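You operate a simulated robot arm through the tools that you are given. There is no shell and no other tool.

You are at the controls of a simulated robot arm. One attempt, no reset.

## Task
Stop the orange press by its red button and reject the block inside.
Fine: heat knob to OFF, drawer out only once COOL lights, block into the orange tray, drawer shut, red button pulled out last.

Only the result counts: the job must be done as asked and must still hold three seconds after the hand-in. Knocking over, shifting, dropping, spilling or breaking anything else fails it.

## Robot
A 6-joint arm with a two-finger gripper, fixed in place. Base frame: the origin is at the foot of the arm, x ahead of it, y to its left, z up. Readings come in mm, degrees, newtons and seconds.
Its first joint turns from -166.0 to 166.0 degrees. Payload 3.43 kg.
The TCP is the grasp point between the finger pads, 20 mm short of the fingertips. In the tool frame z runs along the fingers and y along their closing line. Largest opening 190 mm; the body of the gripper starts 248 mm behind the TCP.
Orientation is that of the tool frame in the base frame, as a unit quaternion [w, x, y, z]. With the fingers straight down and closing along the base's y, the tool's x points along the base's -x, its y along +y and its z along -z.

## Interface
- The arm moves only by the tool move_arm. Its argument "deltas" is a list of rows, each a list of 6 numbers: the shift along the tool's x, y, z in units of 25 mm (1.0 is 25 mm), then the turn, a rotation vector about the tool's x, y, z in units of 6 degrees (1.0 is 6 degrees). In form: [[tx, ty, tz, ax, ay, az], ...]. A call has 1 to 20 rows; each row shifts and turns the commanded pose from where the row before left it, along the tool's axes as they then stand. "grip" is the opening, from 0 (shut) to 1 (fully open), set as the call begins (left out, the last holds). A call with a number of a shift or a turn outside -1 to 1 is refused whole. A row lasts 0.2 s, in which the tool goes at most 50 mm and 8.6 degrees; a call with a longer step from one row to the next is refused whole, and so is a gripper value outside its range. Where a pose cannot be reached the arm comes as near as it can. A force on the tool above 50 N (or 10 N above the force at the start of the call, whichever is more), or a blocked arm, ends the call early, and 0.2 s more pass. The fingers move at their own pace (about 153 mm/s each) and stop on an object; they squeeze with about 37 N. The grip force told is the motor's: it shows also when the fingers shut on nothing. Time passes only in rows, and 0.2 s behind the last, so rows that do not move let the fingers close. It gives the time, the measured TCP pose, the force on the tool (base axes), the opening and the grip force at its end, in the units of the frame above (readings bear some noise), with the torque about the TCP (base axes, N m) and any sound that the robot's microphone picked up.
- Cameras (640 x 400 px; columns grow to the right, rows downward): "scene" is fixed at [50.5, -500, 1376.9]; the picture's right is [-0.26, -0.97, 0.00], its down [-0.83, 0.22, -0.52] and it looks along [0.50, -0.13, -0.86] (base axes); focal length 214 px, centre (320, 200). "wrist" rides on the gripper at [70, -8, -288] in the tool frame; the picture's right is [0.12, 0.99, 0.00], its down [-0.96, 0.12, -0.25] and it looks along [-0.24, 0.03, 0.97] (tool axes); focal length 261 px, centre (320, 200). There is no depth. A picture from a camera that has moved, and an enlarged one, comes with that camera's place and axes in the base frame and with its lens.
- capture(camera): a new picture of that camera. No time passes.
- lift_body(by): slides the trunk up (or, below 0, down) by that many mm; the arm rides with it, the base frame stays. It gives what a move gives, with no picture.
- close_up(camera, box): a new picture of the part [left, top, right, bottom] of that camera's present view, enlarged. No time passes.
- sign_off(): hands the job in; it is judged then, once.

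Nothing tells you positions but the pictures and the camera data. Unless the task says otherwise, let go and move clear before handing in.

The tools are called after ">>>" as name(argument=value, ...) on one line, values as JSON. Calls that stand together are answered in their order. move_arm: Moves the arm, as the interface text tells. Its arguments: {"type":"object","properties":{"deltas":{"type":"array","items":{"type":"array","items":{"type":"number"}}},"grip":{"type":"number"}},"required":["deltas"]} The other tools are called the same way: lift_body (by) slides the trunk up or down; capture (camera) takes a picture; close_up (camera, box) takes an enlarged picture of a part of a camera's view; sign_off () hands the job in.

At the start:

```text
time: 0.0
tool_pos: [660.5, -195.8, 1105.9]
tool_rot: [-0.001, 0.0, 1.0, 0.0]
force: [-0.6, 0.1, -0.6]
ft_torque: [0.0, -0.02, -0.03]
grip_width: 190.1
grasp_force: 0.1
trunk travel left (down, up): [-200.0, 240.0]
```

scene: 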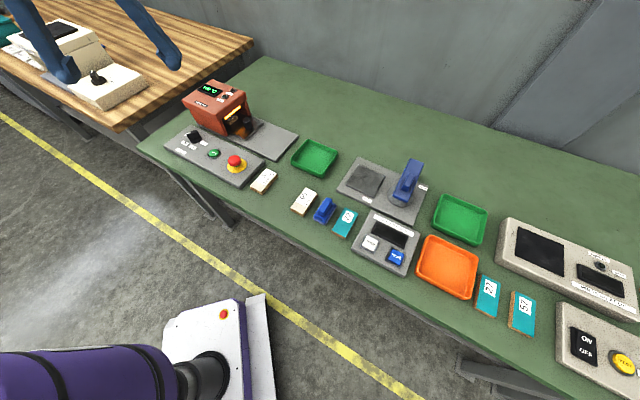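
wrist: 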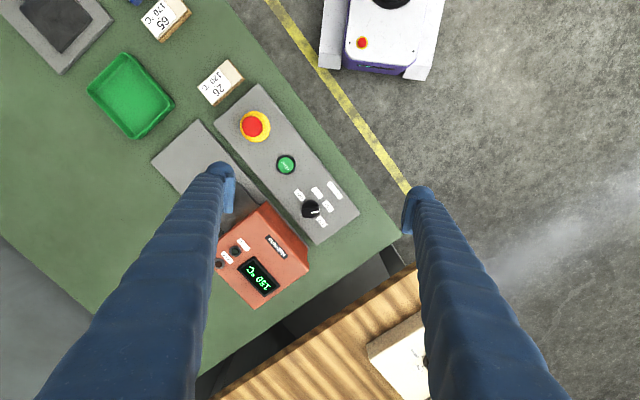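

The orange press sits at the left end of the green table, with its control plate (knob, green button, red mushroom button) in front of it and the orange tray far to the right. I'll look closer before moving.

>>> close_up(camera="scene", box=[140, 60, 300, 200])

>>> close_up(camera="wrist", box=[150, 70, 390, 320])

>>> close_up(camera="scene", box=[280, 130, 560, 340])

```text
2.86 times, centred on (220, 130) of scene
camera zoom: at [50.5, -500.0, 1376.9], right [-0.26, -0.97, 0.0], down [-0.83, 0.22, -0.52], along [0.5, -0.13, -0.86], focal length 613 px, centre (606, 400)
```

zoom: 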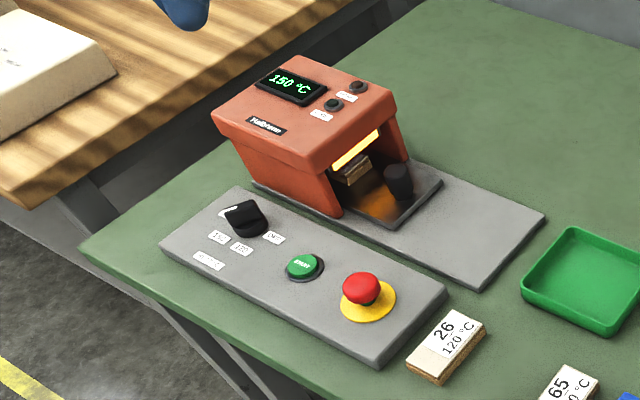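

```text
1.60 times, centred on (270, 195) of wrist
camera zoom: at [591.5, -204.2, 1393.1], right [-0.12, 0.99, 0.0], down [0.96, 0.12, 0.25], along [0.24, 0.03, -0.97], focal length 417 px, centre (400, 208)
```

zoom: 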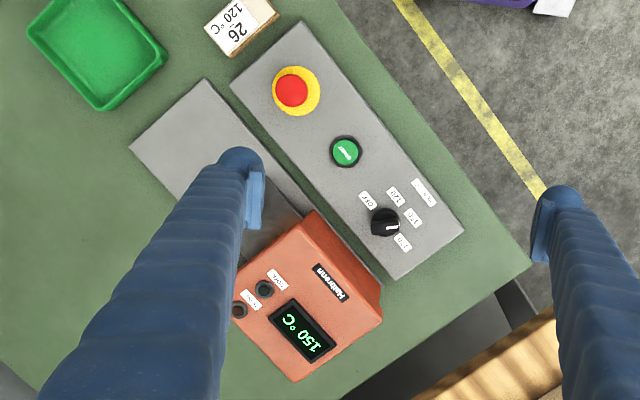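

```text
1.90 times, centred on (420, 235) of scene
camera zoom: at [50.5, -500.0, 1376.9], right [-0.26, -0.97, 0.0], down [-0.83, 0.22, -0.52], along [0.5, -0.13, -0.86], focal length 408 px, centre (130, 133)
```

zoom: 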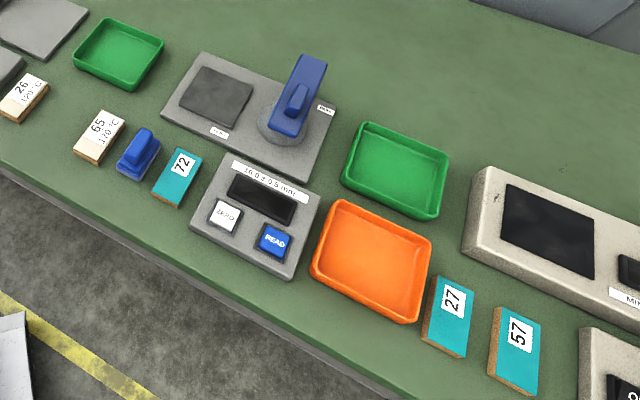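

>>> move_arm(deltas=[[0.45, -1, 0.7, 0, 0, 0], [0.45, -1, 0.7, 0, 0, 0], [0.45, -1, 0.7, 0, 0, 0], [0.45, -1, 0.7, 0, 0, 0], [0.45, -1, 0.7, 0, 0, 0], [0.45, -0.9, 0.7, 0, 0, 0], [0, 0, 0, 0, 0, 0], [0, 0, 0, 0, 0, 0]], grip=0)

>>> capture(camera="wrist")

```text
time: 1.8
tool_pos: [594.3, -343.4, 1002.0]
tool_rot: [0.0, 0.0, 1.0, 0.0]
force: [-0.3, 0.2, 0.1]
ft_torque: [-0.04, -0.01, 0.03]
grip_width: 0.0
grasp_force: 34.5
trunk travel left (down, up): [-200.0, 240.0]
```

```text
taken
camera wrist: at [524.0, -351.6, 1288.9], right [-0.12, 0.99, 0.0], down [0.96, 0.12, 0.25], along [0.24, 0.03, -0.97], focal length 261 px, centre (320, 200)
```

wrist: 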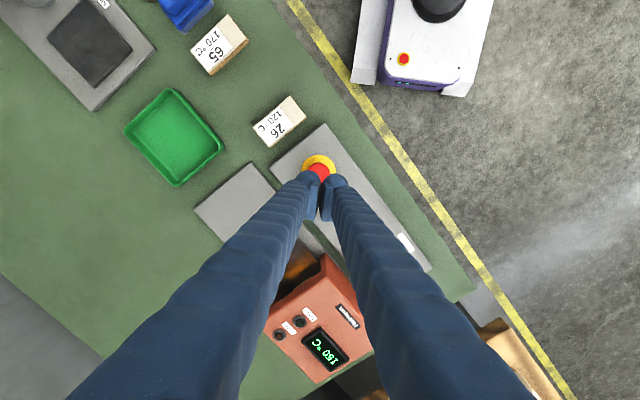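

>>> close_up(camera="wrist", box=[250, 120, 410, 220])

>>> close_up(camera="scene", box=[150, 70, 310, 200])

```text
4.00 times, centred on (330, 170) of wrist
camera zoom: at [524.0, -351.6, 1288.9], right [-0.12, 0.99, 0.0], down [0.96, 0.12, 0.25], along [0.24, 0.03, -0.97], focal length 1043 px, centre (280, 320)
```

zoom: 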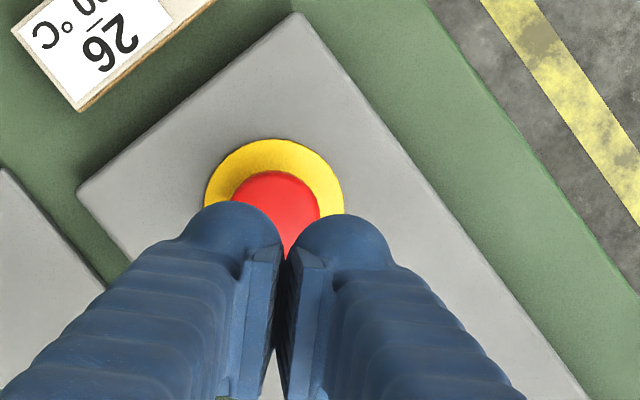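

```text
3.08 times, centred on (230, 135) of scene
camera zoom: at [50.5, -500.0, 1376.9], right [-0.26, -0.97, 0.0], down [-0.83, 0.22, -0.52], along [0.5, -0.13, -0.86], focal length 660 px, centre (597, 400)
```

zoom: 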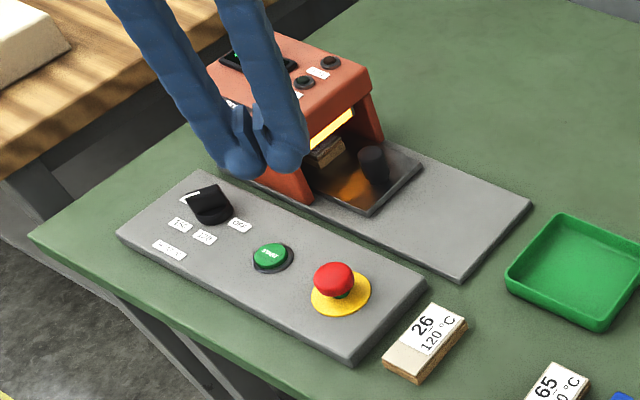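

The red mushroom button is at about (592, -345) with its top near z 830. I'll go down to just above it with shut fingers.

>>> move_arm(deltas=[[0.09, -0.07, 1, 0, 0, 0], [0, 0, 1, 0, 0, 0], [0, 0, 1, 0, 0, 0], [0, 0, 1, 0, 0, 0], [0, 0, 1, 0, 0, 0], [0, 0, 0.4, 0, 0, 0], [0, 0, 0, 0, 0, 0]])

>>> close_up(camera="scene", box=[170, 110, 290, 200])

>>> close_up(camera="wrist", box=[220, 100, 420, 240])

```text
time: 3.4
tool_pos: [592.5, -344.5, 867.0]
tool_rot: [-0.001, 0.0, 1.0, 0.0]
force: [0.1, 0.3, 0.5]
ft_torque: [0.01, -0.02, -0.02]
grip_width: 0.0
grasp_force: 34.1
trunk travel left (down, up): [-200.0, 240.0]
```

```text
4.44 times, centred on (230, 155) of scene
camera zoom: at [50.5, -500.0, 1376.9], right [-0.26, -0.97, 0.0], down [-0.83, 0.22, -0.52], along [0.5, -0.13, -0.86], focal length 953 px, centre (720, 400)
```

zoom: 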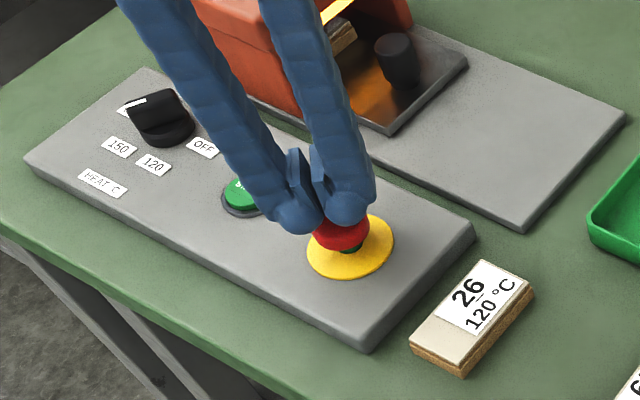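

```text
2.86 times, centred on (320, 170) of wrist
camera zoom: at [522.0, -352.6, 1154.2], right [-0.12, 0.99, 0.0], down [0.96, 0.12, 0.25], along [0.25, 0.03, -0.97], focal length 745 px, centre (320, 286)
```

zoom: 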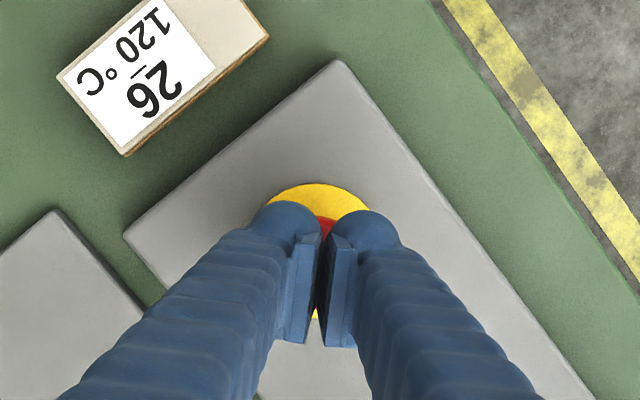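

Fingertips are centred over the red button; I'll press down slowly until it clicks or resists.

>>> move_arm(deltas=[[0, 0, 0.15, 0, 0, 0], [0, 0, 0.15, 0, 0, 0], [0, 0, 0.15, 0, 0, 0], [0, 0, 0.12, 0, 0, 0], [0, 0, 0.12, 0, 0, 0], [0, 0, 0.12, 0, 0, 0], [0, 0, 0.12, 0, 0, 0], [0, 0, 0.1, 0, 0, 0]])

>>> close_up(camera="scene", box=[170, 70, 290, 200])

```text
time: 5.2
tool_pos: [592.0, -344.9, 844.3]
tool_rot: [0.002, 0.0, 1.0, 0.0]
force: [1.6, 9.1, 46.0]
ft_torque: [-0.14, -0.11, -0.03]
grip_width: 5.9
grasp_force: 34.1
trunk travel left (down, up): [-200.0, 240.0]
```

```text
3.08 times, centred on (230, 135) of scene
camera zoom: at [50.5, -500.0, 1376.9], right [-0.26, -0.97, 0.0], down [-0.83, 0.22, -0.52], along [0.5, -0.13, -0.86], focal length 660 px, centre (597, 400)
```

zoom: 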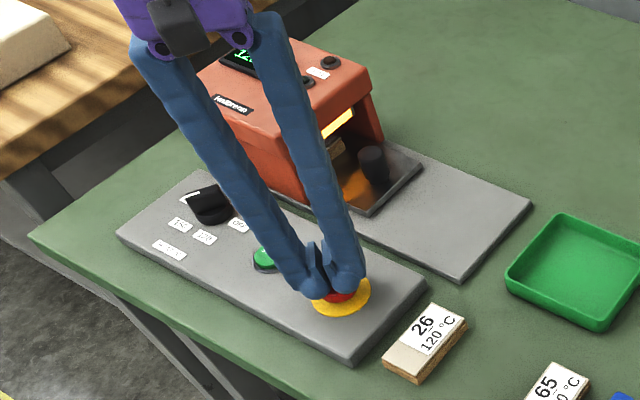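

>>> move_arm(deltas=[[0, 0, 0.1, 0, 0, 0], [0, 0, 0.1, 0, 0, 0], [0, 0, 0.1, 0, 0, 0]])

>>> close_up(camera="scene", box=[210, 130, 270, 180])

```text
time: 5.6
tool_pos: [592.5, -345.6, 844.1]
tool_rot: [0.003, 0.001, 1.0, -0.002]
force: [-11.0, 7.3, 41.3]
ft_torque: [0.01, 0.19, -0.05]
grip_width: 5.8
grasp_force: 34.0
trunk travel left (down, up): [-200.0, 240.0]
stopped in row 1: the force on the tool passed its limit at 59 N (the readings are from after the stop); the commanded pose is now the measured one
```

```text
8.00 times, centred on (240, 155) of scene
camera zoom: at [50.5, -500.0, 1376.9], right [-0.26, -0.97, 0.0], down [-0.83, 0.22, -0.52], along [0.5, -0.13, -0.86], focal length 1716 px, centre (960, 560)
```

zoom: 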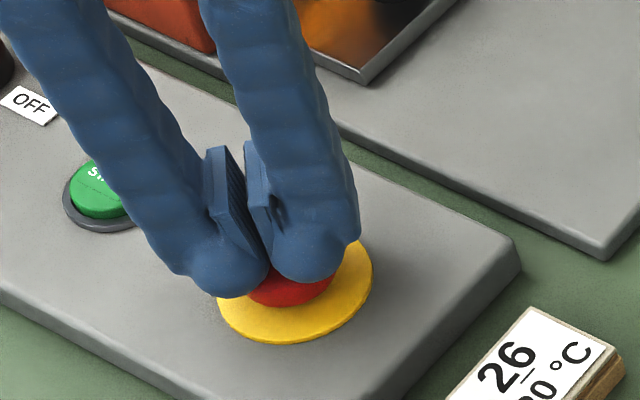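

The button looks lower than before; I'll lift off and compare.

>>> move_arm(deltas=[[0, 0, -0.5, 0, 0, 0], [0, 0, -1, 0, 0, 0], [0, 0, -1, 0, 0, 0], [0, 0, -1, 0, 0, 0], [0, 0, 0, 0, 0, 0]])

>>> close_up(camera="scene", box=[150, 70, 310, 200])

>>> close_up(camera="scene", box=[210, 130, 270, 180])

>>> capture(camera="wrist")

```text
time: 6.8
tool_pos: [593.4, -344.5, 928.7]
tool_rot: [0.0, 0.001, 1.0, 0.0]
force: [-0.4, 0.1, -0.1]
ft_torque: [0.0, -0.02, -0.02]
grip_width: 0.0
grasp_force: 34.5
trunk travel left (down, up): [-200.0, 240.0]
```

```text
3.08 times, centred on (230, 135) of scene
camera zoom: at [50.5, -500.0, 1376.9], right [-0.26, -0.97, 0.0], down [-0.83, 0.22, -0.52], along [0.5, -0.13, -0.86], focal length 660 px, centre (597, 400)
```

zoom: 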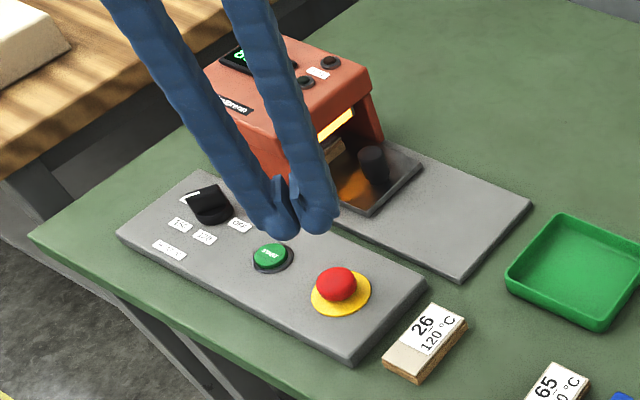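

```text
8.00 times, centred on (240, 155) of scene
camera zoom: at [50.5, -500.0, 1376.9], right [-0.26, -0.97, 0.0], down [-0.83, 0.22, -0.52], along [0.5, -0.13, -0.86], focal length 1716 px, centre (960, 560)
```

zoom: 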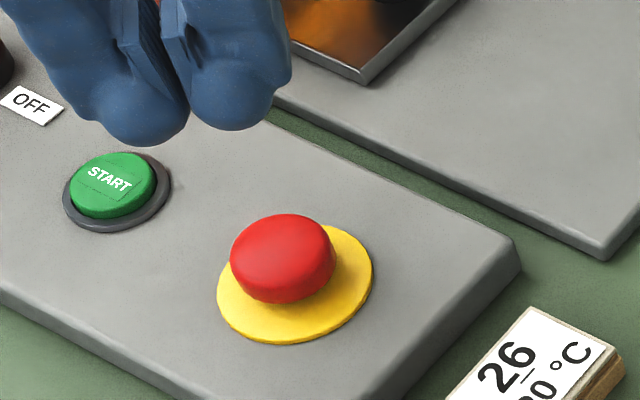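

```text
taken
camera wrist: at [522.6, -352.7, 1216.2], right [-0.12, 0.99, 0.0], down [0.96, 0.12, 0.25], along [0.25, 0.03, -0.97], focal length 261 px, centre (320, 200)
```

wrist: 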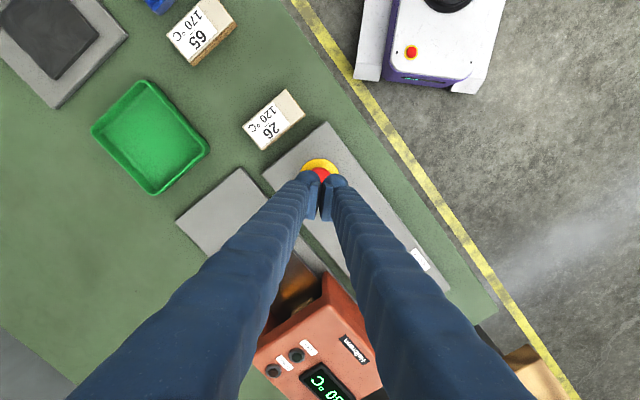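

The red button is visibly lower and stays in, so it has latched. Next I go above the heat knob, near (757, -207), to read its direction.

>>> move_arm(deltas=[[0, 0, -1, 0, 0, 0], [-0.5, 0.3, -1, 0, 0, 0], [-0.9, 0.8, -1, 0, 0, 0], [-1, 0.9, -0.65, 0, 0, 0], [-1, 0.9, 0, 0, 0, 0], [-1, 0.9, 0, 0, 0, 0], [-1, 0.9, 0, 0, 0, 0], [-1, 0.8, 0, 0, 0, 0], [0, 0, 0, 0, 0, 0]], grip=0.6)

>>> capture(camera="wrist")

>>> close_up(camera="wrist", box=[240, 100, 400, 220])

>>> close_up(camera="scene", box=[150, 70, 310, 200])

```text
time: 8.8
tool_pos: [753.5, -208.4, 1021.0]
tool_rot: [0.001, 0.0, 1.0, -0.002]
force: [0.5, 0.0, -0.1]
ft_torque: [-0.05, -0.02, 0.02]
grip_width: 114.2
grasp_force: 0.1
trunk travel left (down, up): [-200.0, 240.0]
```

```text
taken
camera wrist: at [682.1, -216.5, 1308.1], right [-0.12, 0.99, 0.0], down [0.96, 0.12, 0.25], along [0.25, 0.03, -0.97], focal length 261 px, centre (320, 200)
```

wrist: 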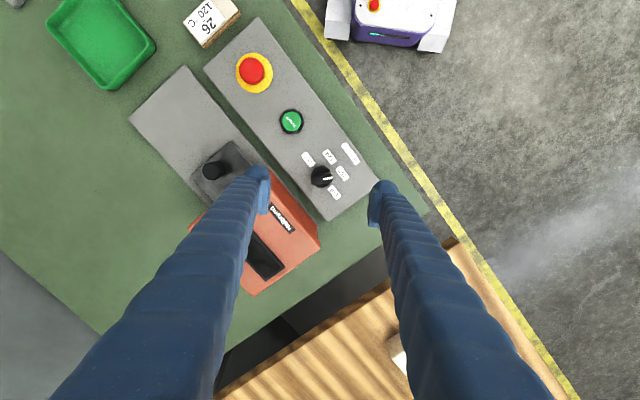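

```text
3.33 times, centred on (320, 160) of wrist
camera zoom: at [682.1, -216.5, 1308.1], right [-0.12, 0.99, 0.0], down [0.96, 0.12, 0.25], along [0.25, 0.03, -0.97], focal length 869 px, centre (320, 333)
```

zoom: 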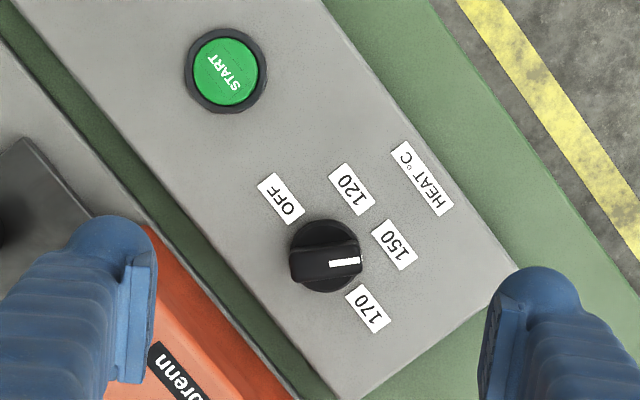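

```text
3.08 times, centred on (230, 135) of scene
camera zoom: at [50.5, -500.0, 1376.9], right [-0.26, -0.97, 0.0], down [-0.83, 0.22, -0.52], along [0.5, -0.13, -0.86], focal length 660 px, centre (597, 400)
```

zoom: 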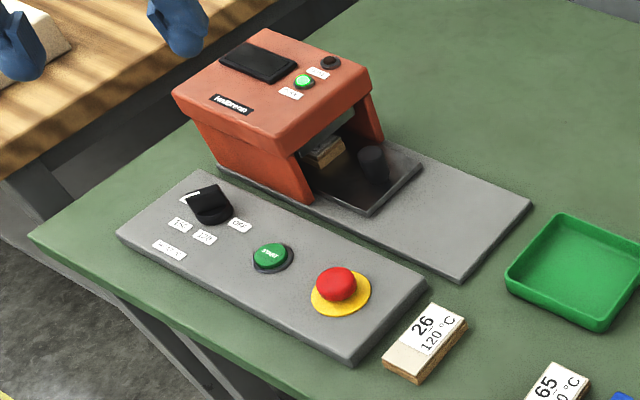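

Pressing the button turned the display and glow off. The knob points at 150 and OFF lies 120° counter-clockwise from there; I'll check the lamp labels before turning it.

>>> close_up(camera="scene", box=[190, 75, 250, 115])

>>> move_arm(deltas=[[-0.1, 0.1, 0, 0, 0, 1], [-0.1, 0.05, 0, 0, 0, 1], [0, 0, 0, 0, 0, 1], [0, 0, 0, 0, 0, 1], [0, 0, 0, 0, 0, 1], [0, 0, 0, 0, 0, 1], [0, 0, 0, 0, 0, 1], [0, 0, 0, 0, 0, 1], [0, 0, 0, 0, 0, 1], [0, 0, 0, 0, 0, 1], [0, 0, 0, 0, 0, 1], [0, 0, 0, 0, 0, 1], [0, 0, 0, 0, 0, 0.5], [0, 0, 0, 0, 0, 0]], grip=0.4)

>>> capture(camera="wrist")

>>> close_up(camera="wrist", box=[240, 110, 400, 230])

```text
10.00 times, centred on (220, 95) of scene
camera zoom: at [50.5, -500.0, 1376.9], right [-0.26, -0.97, 0.0], down [-0.83, 0.22, -0.52], along [0.5, -0.13, -0.86], focal length 2145 px, centre (1320, 1250)
```

zoom: 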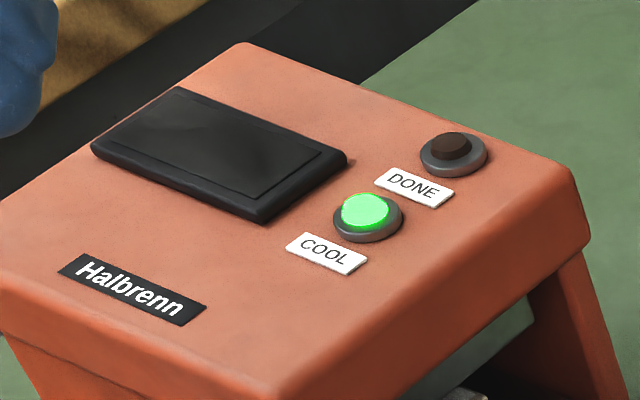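

```text
time: 11.8
tool_pos: [757.7, -204.9, 1020.3]
tool_rot: [0.001, 0.609, 0.793, 0.0]
force: [1.0, -1.0, 0.3]
ft_torque: [-0.04, 0.03, 0.01]
grip_width: 75.9
grasp_force: 0.1
trunk travel left (down, up): [-200.0, 240.0]
```

```text
taken
camera wrist: at [731.7, -138.5, 1307.3], right [0.93, 0.37, 0.0], down [0.36, -0.9, 0.25], along [0.09, -0.23, -0.97], focal length 261 px, centre (320, 200)
```

wrist: 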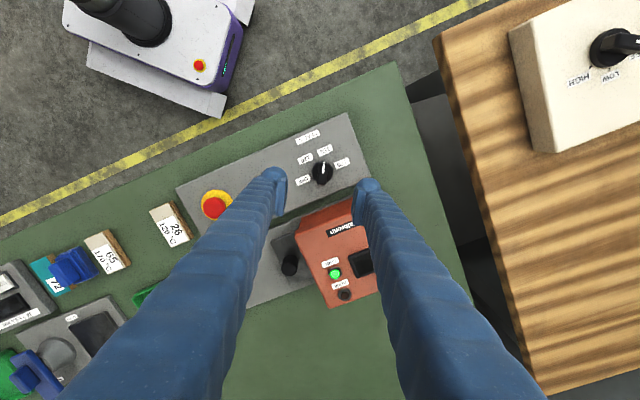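

```text
3.33 times, centred on (320, 170) of wrist
camera zoom: at [731.7, -138.5, 1307.3], right [0.93, 0.37, 0.0], down [0.36, -0.9, 0.25], along [0.09, -0.23, -0.97], focal length 869 px, centre (320, 300)
```

zoom: 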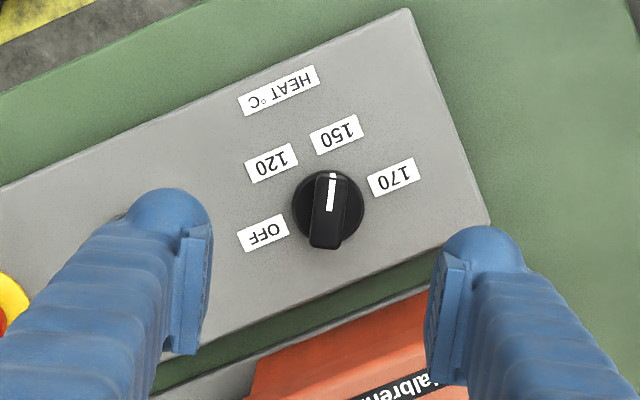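

COOL is lit green, and the fingers are now square to the knob bar. I'll descend around the knob.

>>> move_arm(deltas=[[0.07, 0.11, 1, 0, 0, 0], [0, 0, 1, 0, 0, 0], [0, 0, 1, 0, 0, 0], [0, 0, 1, 0, 0, 0], [0, 0, 1, 0, 0, 0], [0, 0, 1, 0, 0, 0], [0, 0, 0.6, 0, 0, 0], [0, 0, 0, 0, 0, 0]], grip=0.3)

>>> close_up(camera="wrist", box=[240, 110, 400, 230])

>>> close_up(camera="scene", box=[160, 100, 240, 160])

```text
time: 13.6
tool_pos: [761.7, -203.8, 854.8]
tool_rot: [0.001, 0.609, 0.794, 0.0]
force: [0.2, -0.1, -0.1]
ft_torque: [0.02, 0.01, 0.0]
grip_width: 56.9
grasp_force: 0.0
trunk travel left (down, up): [-200.0, 240.0]
```

```text
3.33 times, centred on (320, 170) of wrist
camera zoom: at [734.0, -136.8, 1141.6], right [0.93, 0.37, 0.0], down [0.36, -0.9, 0.25], along [0.09, -0.23, -0.97], focal length 869 px, centre (320, 300)
```

zoom: 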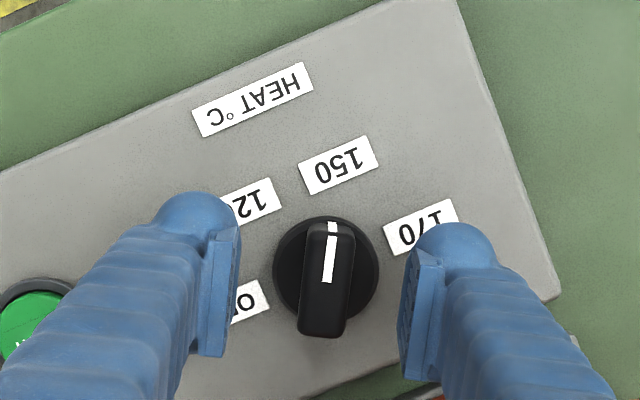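

```text
6.67 times, centred on (200, 130) of scene
camera zoom: at [50.5, -500.0, 1376.9], right [-0.26, -0.97, 0.0], down [-0.83, 0.22, -0.52], along [0.5, -0.13, -0.86], focal length 1430 px, centre (1120, 667)
```

zoom: 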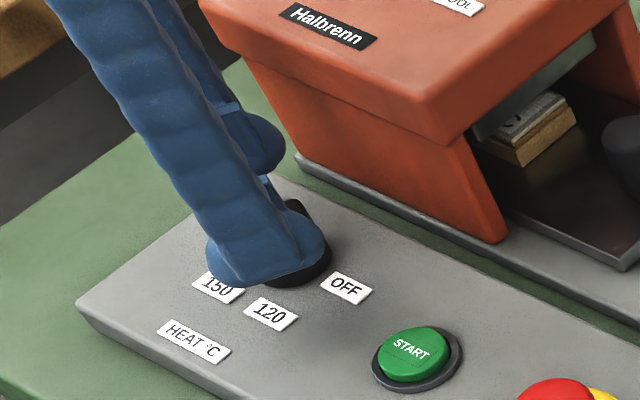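

>>> move_arm(deltas=[[0, 0, 0.2, 0, 0, 0], [0, 0, 0.2, 0, 0, 0], [0, 0, 0.15, 0, 0, 0], [0, 0, 0, 0, 0, 0]], grip=0.2)

>>> close_up(camera="scene", box=[170, 110, 230, 150])

>>> close_up(camera="wrist", box=[270, 150, 370, 225])

```text
time: 14.6
tool_pos: [760.6, -203.4, 841.9]
tool_rot: [0.001, 0.609, 0.793, 0.001]
force: [-0.7, -0.6, -0.5]
ft_torque: [0.0, 0.02, 0.0]
grip_width: 37.8
grasp_force: 0.0
trunk travel left (down, up): [-200.0, 240.0]
```

```text
10.00 times, centred on (200, 130) of scene
camera zoom: at [50.5, -500.0, 1376.9], right [-0.26, -0.97, 0.0], down [-0.83, 0.22, -0.52], along [0.5, -0.13, -0.86], focal length 2145 px, centre (1520, 900)
```

zoom: 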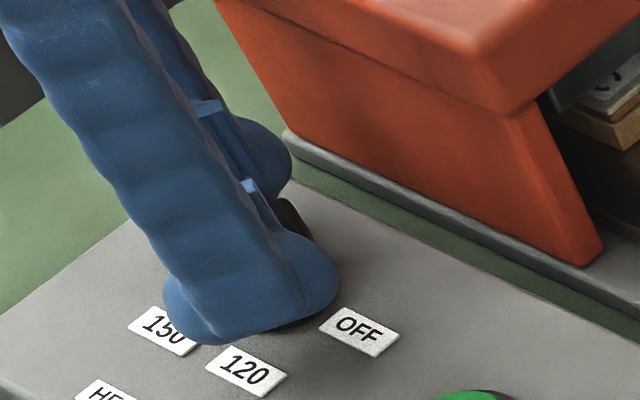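

```text
5.33 times, centred on (320, 188) of wrist
camera zoom: at [734.3, -136.3, 1127.9], right [0.93, 0.37, 0.0], down [0.36, -0.9, 0.25], along [0.09, -0.23, -0.97], focal length 1390 px, centre (320, 267)
```

zoom: 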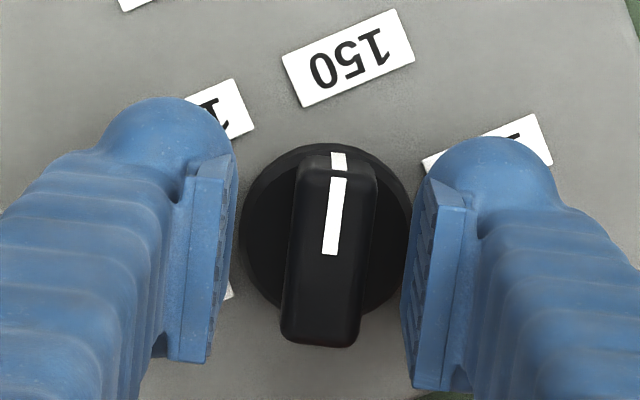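

The knob axis is within about a millimetre of the TCP, so I close on the bar.

>>> move_arm(deltas=[[0, 0, 0, 0, 0, 0], [0, 0, 0, 0, 0, 0], [0, 0, 0, 0, 0, 0]], grip=0)

>>> close_up(camera="wrist", box=[270, 150, 370, 225])

```text
time: 15.4
tool_pos: [762.7, -202.1, 840.9]
tool_rot: [0.003, 0.609, 0.793, 0.0]
force: [17.2, 6.9, -2.6]
ft_torque: [0.11, -0.15, 0.04]
grip_width: 16.9
grasp_force: 45.1
trunk travel left (down, up): [-200.0, 240.0]
```

```text
5.33 times, centred on (320, 188) of wrist
camera zoom: at [735.8, -135.8, 1127.9], right [0.93, 0.37, 0.0], down [0.36, -0.9, 0.25], along [0.1, -0.23, -0.97], focal length 1390 px, centre (320, 267)
```

zoom: 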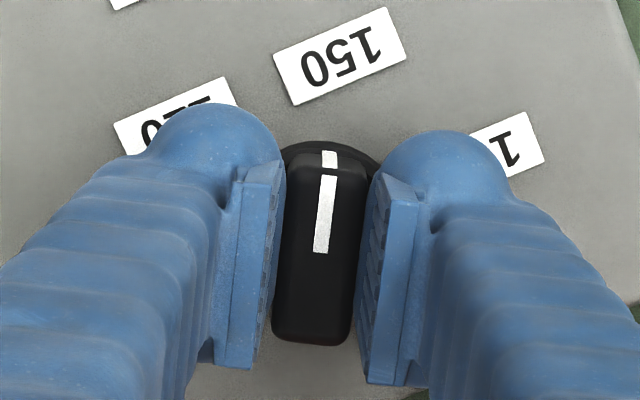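

>>> move_arm(deltas=[[0, 0.09, 0, 0, 0, 0], [0, 0, 0, 0, 0, -0.5], [0, 0, 0, 0, 0, -1], [0, 0, 0, 0, 0, -1], [0, 0, 0, 0, 0, -1], [0, 0, 0, 0, 0, -1], [0, 0, 0, 0, 0, -1], [0, 0, 0, 0, 0, 0]])

>>> close_up(camera="wrist", box=[270, 150, 370, 225])

```text
time: 17.2
tool_pos: [762.8, -202.5, 841.1]
tool_rot: [0.001, 0.357, 0.934, 0.0]
force: [-7.5, -10.7, 5.5]
ft_torque: [-0.05, 0.12, -0.02]
grip_width: 17.1
grasp_force: 44.8
trunk travel left (down, up): [-200.0, 240.0]
```

```text
5.33 times, centred on (320, 188) of wrist
camera zoom: at [703.8, -161.8, 1128.0], right [0.57, 0.82, 0.0], down [0.79, -0.56, 0.25], along [0.2, -0.14, -0.97], focal length 1390 px, centre (320, 267)
```

zoom: 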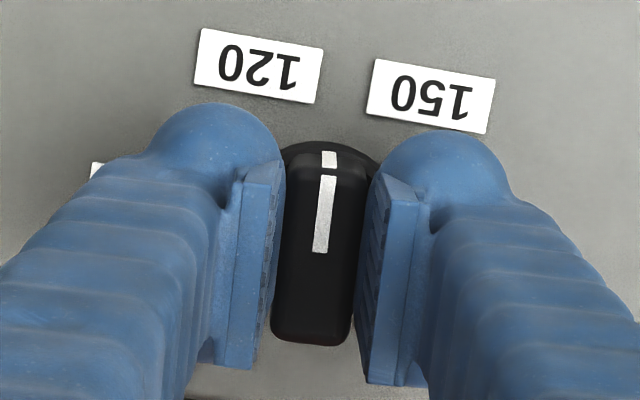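

>>> move_arm(deltas=[[0, -0.04, 0, 0, 0, -1], [0, 0, 0, 0, 0, -1], [0, 0, 0, 0, 0, -1], [0, 0, 0, 0, 0, -1], [0, 0, 0, 0, 0, -1], [0, 0, 0, 0, 0, -1], [0, 0, 0, 0, 0, -1], [0, 0, 0, 0, 0, 0]])

>>> move_arm(deltas=[[0, 0, 0, 0, 0, -1], [0, 0, 0, 0, 0, -1], [0, 0, 0, 0, 0, -1], [0, 0, 0, 0, 0, -1], [0, 0, 0, 0, 0, -1], [0, 0, 0, 0, 0, -1], [0, 0, 0, 0, 0, -1], [0, 0, 0, 0, 0, -0.5], [0, 0, 0, 0, 0, 0]])

>>> close_up(camera="wrist", box=[240, 110, 400, 230])

```text
time: 19.0
tool_pos: [761.0, -204.8, 840.7]
tool_rot: [0.001, 0.0, 1.0, -0.001]
force: [-16.5, -27.1, -3.4]
ft_torque: [-0.23, 0.26, -0.04]
grip_width: 17.2
grasp_force: 45.0
trunk travel left (down, up): [-200.0, 240.0]
```

```text
time: 20.2
tool_pos: [762.3, -205.6, 840.7]
tool_rot: [0.0, -0.26, 0.966, -0.001]
force: [-0.9, -11.0, -2.1]
ft_torque: [-0.84, 1.14, -0.01]
grip_width: 17.0
grasp_force: 44.8
trunk travel left (down, up): [-200.0, 240.0]
stopped in row 6: the force on the tool passed its limit at 51 N (the readings are from after the stop); the commanded pose is now the measured one
```

```text
3.33 times, centred on (320, 170) of wrist
camera zoom: at [705.1, -247.6, 1128.3], right [-0.6, 0.8, 0.0], down [0.77, 0.58, 0.25], along [0.2, 0.15, -0.97], focal length 869 px, centre (320, 300)
```

zoom: 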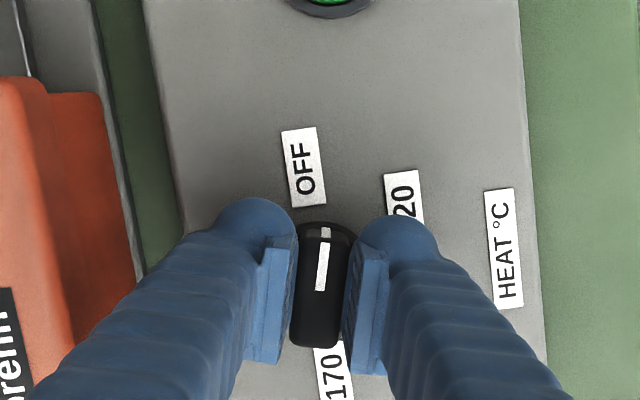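

>>> move_arm(deltas=[[0.025, -0.04, 0, 0, 0, 0], [0, 0, 0, 0, 0, -0.6], [0, 0, 0, 0, 0, -0.6], [0, 0, 0, 0, 0, -0.6], [0, 0, 0, 0, 0, -0.6], [0, 0, 0, 0, 0, 0]])

>>> close_up(camera="wrist", box=[240, 110, 400, 230])

```text
time: 21.6
tool_pos: [761.7, -207.2, 841.1]
tool_rot: [0.001, -0.379, 0.925, -0.001]
force: [-6.6, -25.3, -6.5]
ft_torque: [-0.32, 0.14, -0.04]
grip_width: 16.8
grasp_force: 45.1
trunk travel left (down, up): [-200.0, 240.0]
```

```text
3.33 times, centred on (320, 170) of wrist
camera zoom: at [717.7, -261.0, 1128.3], right [-0.78, 0.62, 0.0], down [0.6, 0.76, 0.25], along [0.16, 0.19, -0.97], focal length 869 px, centre (320, 300)
```

zoom: 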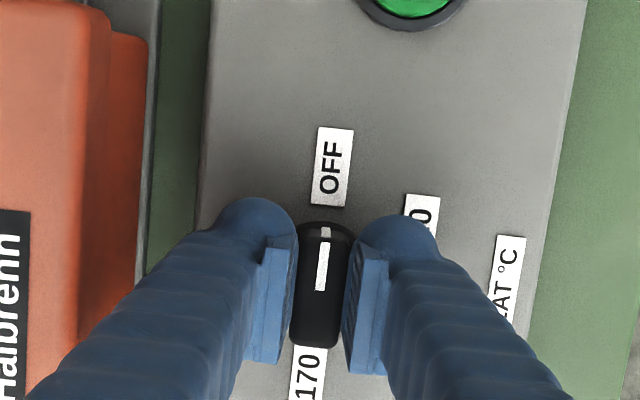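

The knob now points straight at OFF. I'll open and lift off.

>>> move_arm(deltas=[[0, 0, 0, 0, 0, 0], [0, 0, 0, 0, 0, 0], [0, 0, -0.3, 0, 0, 0], [0, 0, -1, 0, 0, 0], [0, 0, -1, 0, 0, 0], [0, 0, -1, 0, 0, 0], [0, 0, -1, 0, 0, 0], [0, 0, -1, 0, 0, 0], [0, 0, -1, 0, 0, 0], [0, 0, 0, 0, 0, 0]], grip=0.22)

>>> close_up(camera="wrist", box=[240, 100, 400, 220])

>>> close_up(camera="scene", box=[190, 75, 310, 165])

>>> capture(camera="wrist")

```text
time: 23.8
tool_pos: [761.9, -204.9, 998.8]
tool_rot: [0.0, -0.379, 0.925, -0.002]
force: [0.3, -0.2, -0.1]
ft_torque: [-0.02, 0.01, 0.04]
grip_width: 41.9
grasp_force: 0.1
trunk travel left (down, up): [-200.0, 240.0]
```

```text
3.33 times, centred on (320, 160) of wrist
camera zoom: at [717.2, -259.2, 1286.2], right [-0.78, 0.62, 0.0], down [0.6, 0.76, 0.25], along [0.16, 0.19, -0.97], focal length 869 px, centre (320, 333)
```

zoom: 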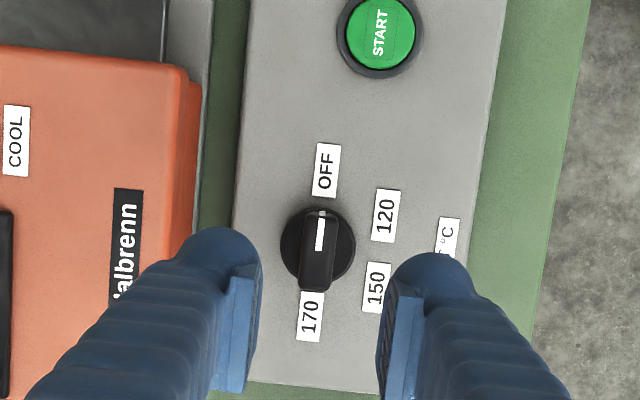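

```text
4.44 times, centred on (250, 120) of scene
camera zoom: at [50.5, -500.0, 1376.9], right [-0.26, -0.97, 0.0], down [-0.83, 0.22, -0.52], along [0.5, -0.13, -0.86], focal length 953 px, centre (631, 556)
```

zoom: 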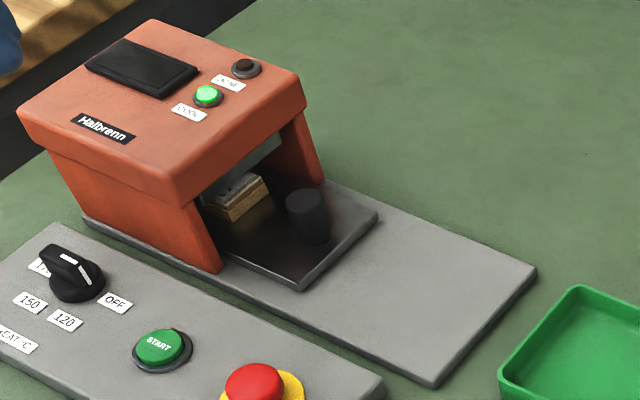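

```text
taken
camera wrist: at [717.2, -259.2, 1286.2], right [-0.78, 0.62, 0.0], down [0.6, 0.76, 0.25], along [0.16, 0.19, -0.97], focal length 261 px, centre (320, 200)
```

wrist: 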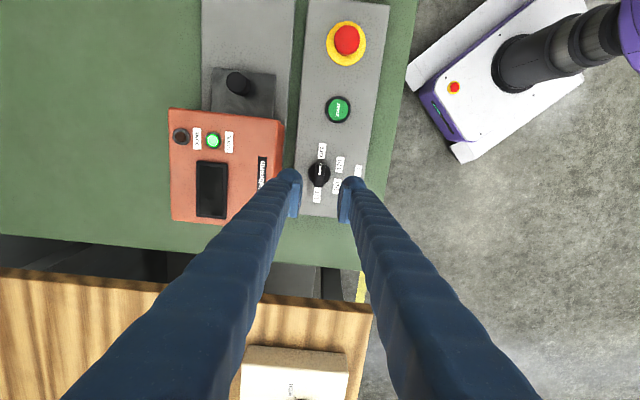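

COOL is lit and the knob is at OFF. Now I move above the drawer's black handle post, near (775, -408), to locate it precisely.

>>> move_arm(deltas=[[0.9, -1, 0, 0, 0, 0], [0.9, -1, 0, 0, 0, 0], [0.9, -1, 0, 0, 0, 0], [0.9, -1, 0, 0, 0, 0], [0.9, -1, 0, 0, 0, 0], [0.8, -1, 0, 0, 0, 0], [0, -0.15, 0, 0, 0, 0], [0, 0, 0, 0, 0, 0]], grip=0.45)

>>> capture(camera="wrist")

>>> close_up(camera="wrist", box=[230, 100, 410, 235])

>>> close_up(camera="scene", box=[190, 75, 310, 165])

```text
time: 25.6
tool_pos: [773.7, -408.5, 999.0]
tool_rot: [-0.001, -0.379, 0.926, -0.002]
force: [-0.3, 0.2, 0.5]
ft_torque: [-0.02, 0.0, -0.03]
grip_width: 85.5
grasp_force: 0.0
trunk travel left (down, up): [-200.0, 240.0]
```

```text
taken
camera wrist: at [730.1, -461.7, 1287.4], right [-0.78, 0.62, 0.0], down [0.6, 0.76, 0.25], along [0.16, 0.19, -0.97], focal length 261 px, centre (320, 200)
```

wrist: 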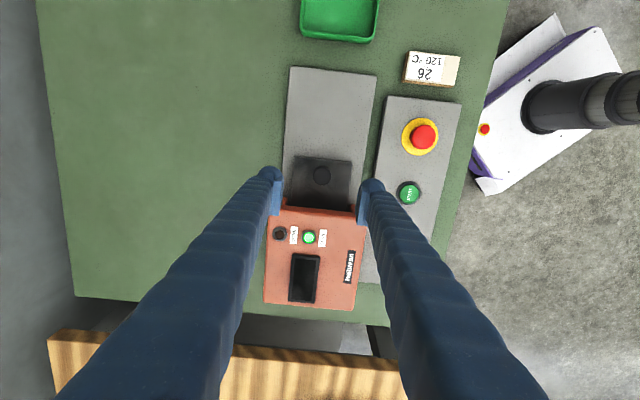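

```text
2.96 times, centred on (320, 168) of wrist
camera zoom: at [730.1, -461.7, 1287.4], right [-0.78, 0.62, 0.0], down [0.6, 0.76, 0.25], along [0.16, 0.19, -0.97], focal length 772 px, centre (320, 296)
```

zoom: 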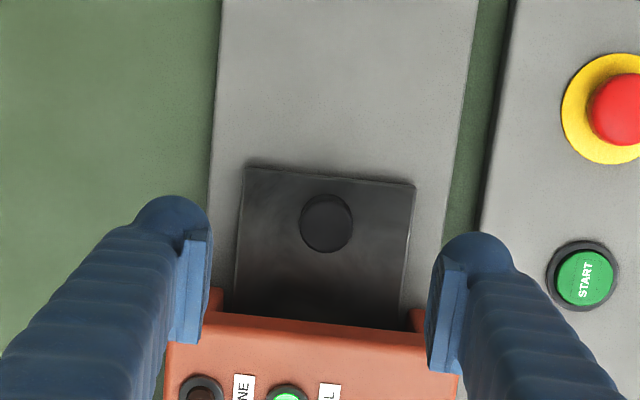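

```text
4.44 times, centred on (250, 120) of scene
camera zoom: at [50.5, -500.0, 1376.9], right [-0.26, -0.97, 0.0], down [-0.83, 0.22, -0.52], along [0.5, -0.13, -0.86], focal length 953 px, centre (631, 556)
```

zoom: 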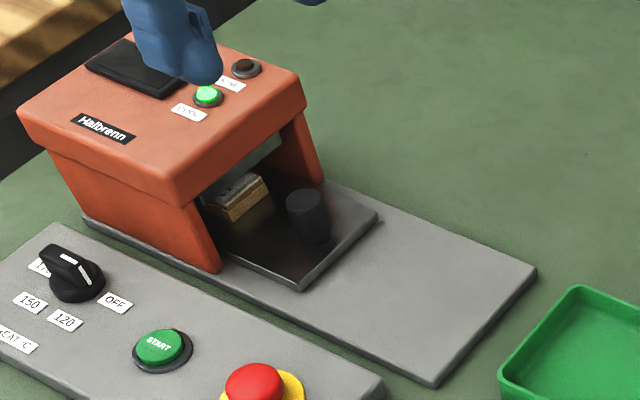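

>>> move_arm(deltas=[[0.035, 0.175, 1, 0, 0, 0], [0, 0, 1, 0, 0, 0], [0, 0, 1, 0, 0, 0], [0, 0, 1, 0, 0, 0], [0, 0, 1, 0, 0, 0], [0, 0, 0.4, 0, 0, 0], [0, 0, 0, 0, 0, 0]], grip=0.35)

>>> close_up(camera="wrist", box=[230, 120, 410, 255])

>>> close_up(camera="scene", box=[210, 90, 290, 150])

```text
time: 27.2
tool_pos: [771.2, -405.3, 864.0]
tool_rot: [0.001, -0.378, 0.926, -0.001]
force: [0.0, -0.2, 0.1]
ft_torque: [0.01, -0.01, 0.0]
grip_width: 66.3
grasp_force: 0.0
trunk travel left (down, up): [-200.0, 240.0]
```

```text
2.96 times, centred on (320, 188) of wrist
camera zoom: at [727.3, -460.0, 1151.4], right [-0.78, 0.62, 0.0], down [0.6, 0.76, 0.25], along [0.16, 0.19, -0.97], focal length 772 px, centre (320, 237)
```

zoom: 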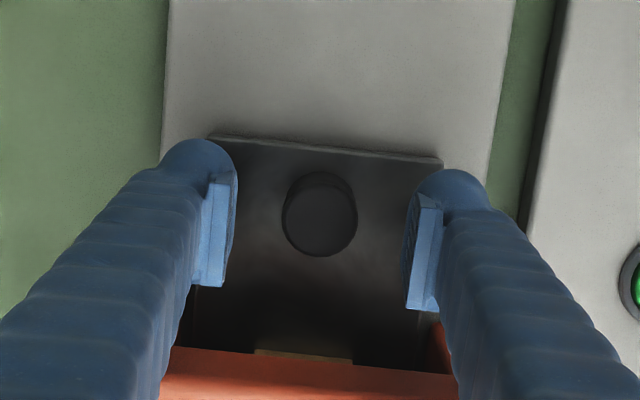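

```text
6.67 times, centred on (250, 120) of scene
camera zoom: at [50.5, -500.0, 1376.9], right [-0.26, -0.97, 0.0], down [-0.83, 0.22, -0.52], along [0.5, -0.13, -0.86], focal length 1430 px, centre (787, 733)
```

zoom: 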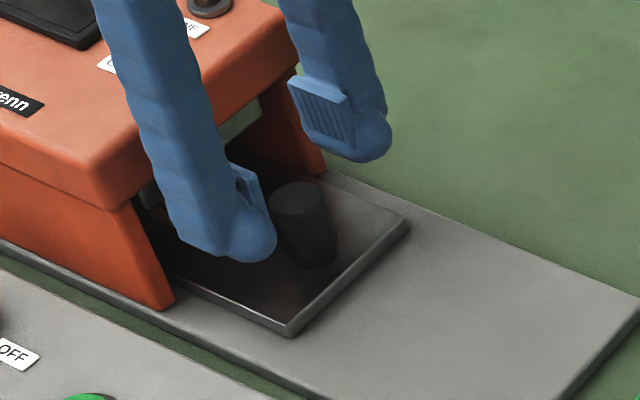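

>>> move_arm(deltas=[[0, 0, 0.5, 0, 0, 0], [0, 0, 0.5, 0, 0, 0], [0, 0, 0.24, 0, 0, 0], [0, 0, 0, 0, 0, 0]])

>>> move_arm(deltas=[[0, 0, 0, 0, 0, 0], [0, 0, 0, 0, 0, 0], [0, 0, 0, 0, 0, 0]], grip=0)

>>> close_up(camera="scene", box=[210, 90, 290, 150])

>>> close_up(camera="wrist", box=[230, 120, 410, 255])

```text
time: 28.2
tool_pos: [771.5, -405.8, 832.8]
tool_rot: [0.0, -0.379, 0.925, -0.002]
force: [0.9, 0.1, 0.0]
ft_torque: [-0.01, 0.01, -0.01]
grip_width: 66.4
grasp_force: 0.1
trunk travel left (down, up): [-200.0, 240.0]
```

```text
time: 29.0
tool_pos: [772.1, -405.0, 832.5]
tool_rot: [-0.001, -0.379, 0.925, -0.001]
force: [-0.2, -0.2, -1.0]
ft_torque: [-0.01, -0.02, -0.01]
grip_width: 30.2
grasp_force: 45.3
trunk travel left (down, up): [-200.0, 240.0]
```

```text
6.67 times, centred on (250, 120) of scene
camera zoom: at [50.5, -500.0, 1376.9], right [-0.26, -0.97, 0.0], down [-0.83, 0.22, -0.52], along [0.5, -0.13, -0.86], focal length 1430 px, centre (787, 733)
```

zoom: 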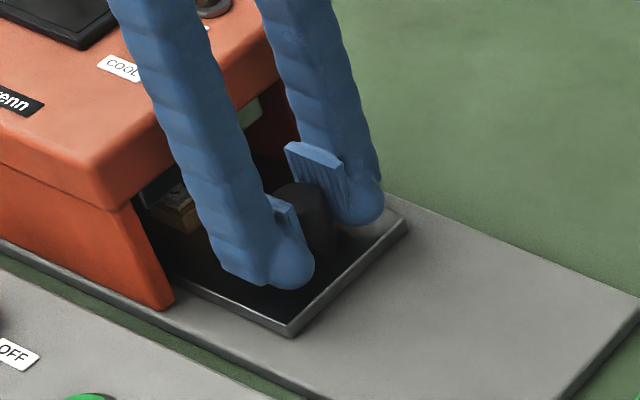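

```text
2.96 times, centred on (320, 188) of wrist
camera zoom: at [727.7, -459.5, 1120.3], right [-0.78, 0.62, 0.0], down [0.6, 0.76, 0.25], along [0.16, 0.19, -0.97], focal length 772 px, centre (320, 237)
```

zoom: 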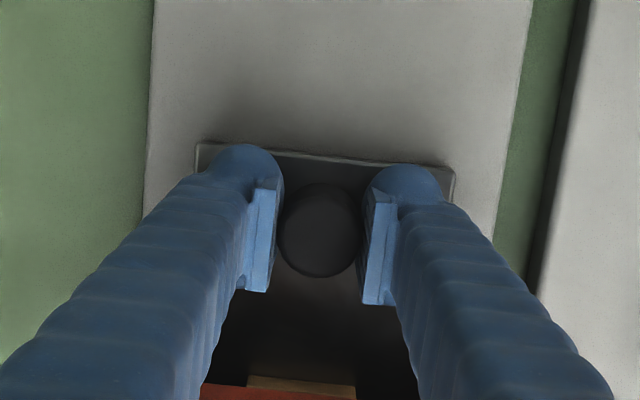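

The handle is held (30 mm wide). COOL is still lit, so I pull the drawer out along the plate.

>>> move_arm(deltas=[[0.3, 0, 0, 0, 0, 0], [0.5, 0, 0, 0, 0, 0], [0.5, 0, 0, 0, 0, 0], [0.5, 0, 0, 0, 0, 0], [0.5, 0, 0, 0, 0, 0], [0.5, 0, 0, 0, 0, 0], [0.4, 0, 0, 0, 0, 0], [0, 0, 0, 0, 0, 0]])

>>> close_up(camera="scene", box=[190, 75, 310, 165])

>>> capture(camera="wrist")

```text
time: 30.8
tool_pos: [713.7, -462.3, 833.0]
tool_rot: [-0.001, -0.379, 0.925, -0.003]
force: [1.0, -2.6, -8.5]
ft_torque: [-0.13, 0.12, -0.04]
grip_width: 30.5
grasp_force: 45.0
trunk travel left (down, up): [-200.0, 240.0]
```

```text
4.44 times, centred on (250, 120) of scene
camera zoom: at [50.5, -500.0, 1376.9], right [-0.26, -0.97, 0.0], down [-0.83, 0.22, -0.52], along [0.5, -0.13, -0.86], focal length 953 px, centre (631, 556)
```

zoom: 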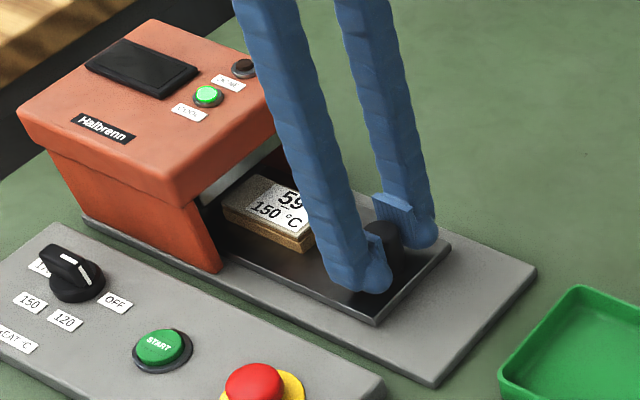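

```text
taken
camera wrist: at [670.7, -516.5, 1120.4], right [-0.78, 0.62, 0.0], down [0.6, 0.76, 0.25], along [0.16, 0.19, -0.97], focal length 261 px, centre (320, 200)
```

wrist: 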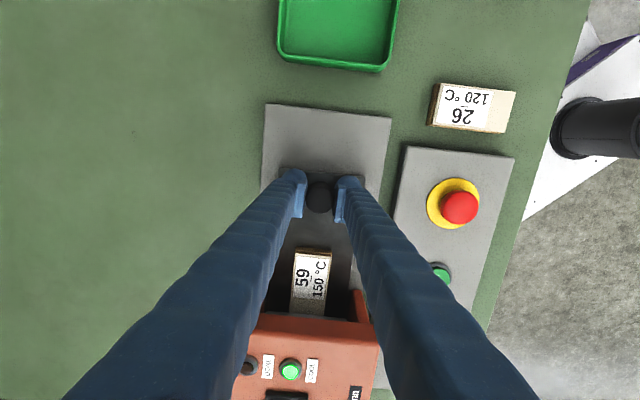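

>>> move_arm(deltas=[[0.4, 0, 0, 0, 0, 0], [0.4, 0, 0, 0, 0, 0], [0.4, 0, 0, 0, 0, 0], [0.4, 0, 0, 0, 0, 0], [0.4, 0, 0, 0, 0, 0], [0, 0, 0, 0, 0, 0]])

>>> close_up(camera="scene", box=[190, 75, 310, 165])

>>> capture(camera="wrist")

```text
time: 32.0
tool_pos: [687.2, -491.1, 834.3]
tool_rot: [0.004, -0.378, 0.926, -0.003]
force: [16.4, 7.9, -15.0]
ft_torque: [0.75, -0.81, -0.13]
grip_width: 30.1
grasp_force: 44.4
trunk travel left (down, up): [-200.0, 240.0]
stopped in row 5: the force on the tool passed its limit at 69 N (the readings are from after the stop); the commanded pose is now the measured one
```

```text
4.44 times, centred on (250, 120) of scene
camera zoom: at [50.5, -500.0, 1376.9], right [-0.26, -0.97, 0.0], down [-0.83, 0.22, -0.52], along [0.5, -0.13, -0.86], focal length 953 px, centre (631, 556)
```

zoom: 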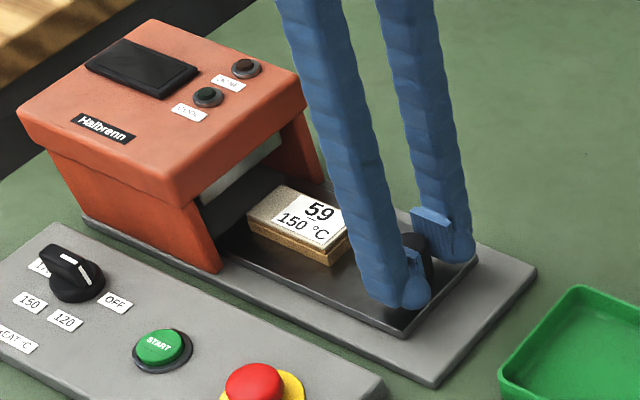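

```text
taken
camera wrist: at [641.0, -544.9, 1121.5], right [-0.78, 0.62, -0.01], down [0.6, 0.76, 0.25], along [0.16, 0.19, -0.97], focal length 261 px, centre (320, 200)
```

wrist: 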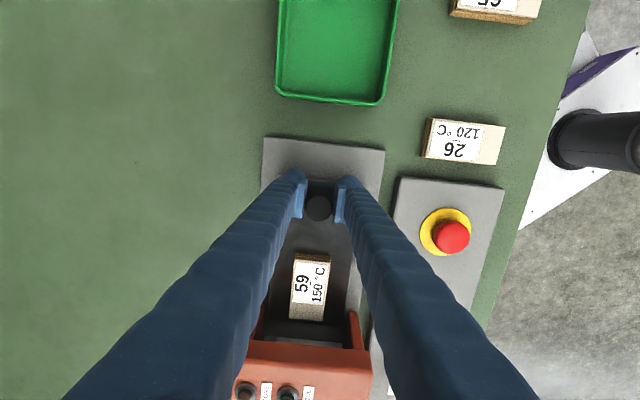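

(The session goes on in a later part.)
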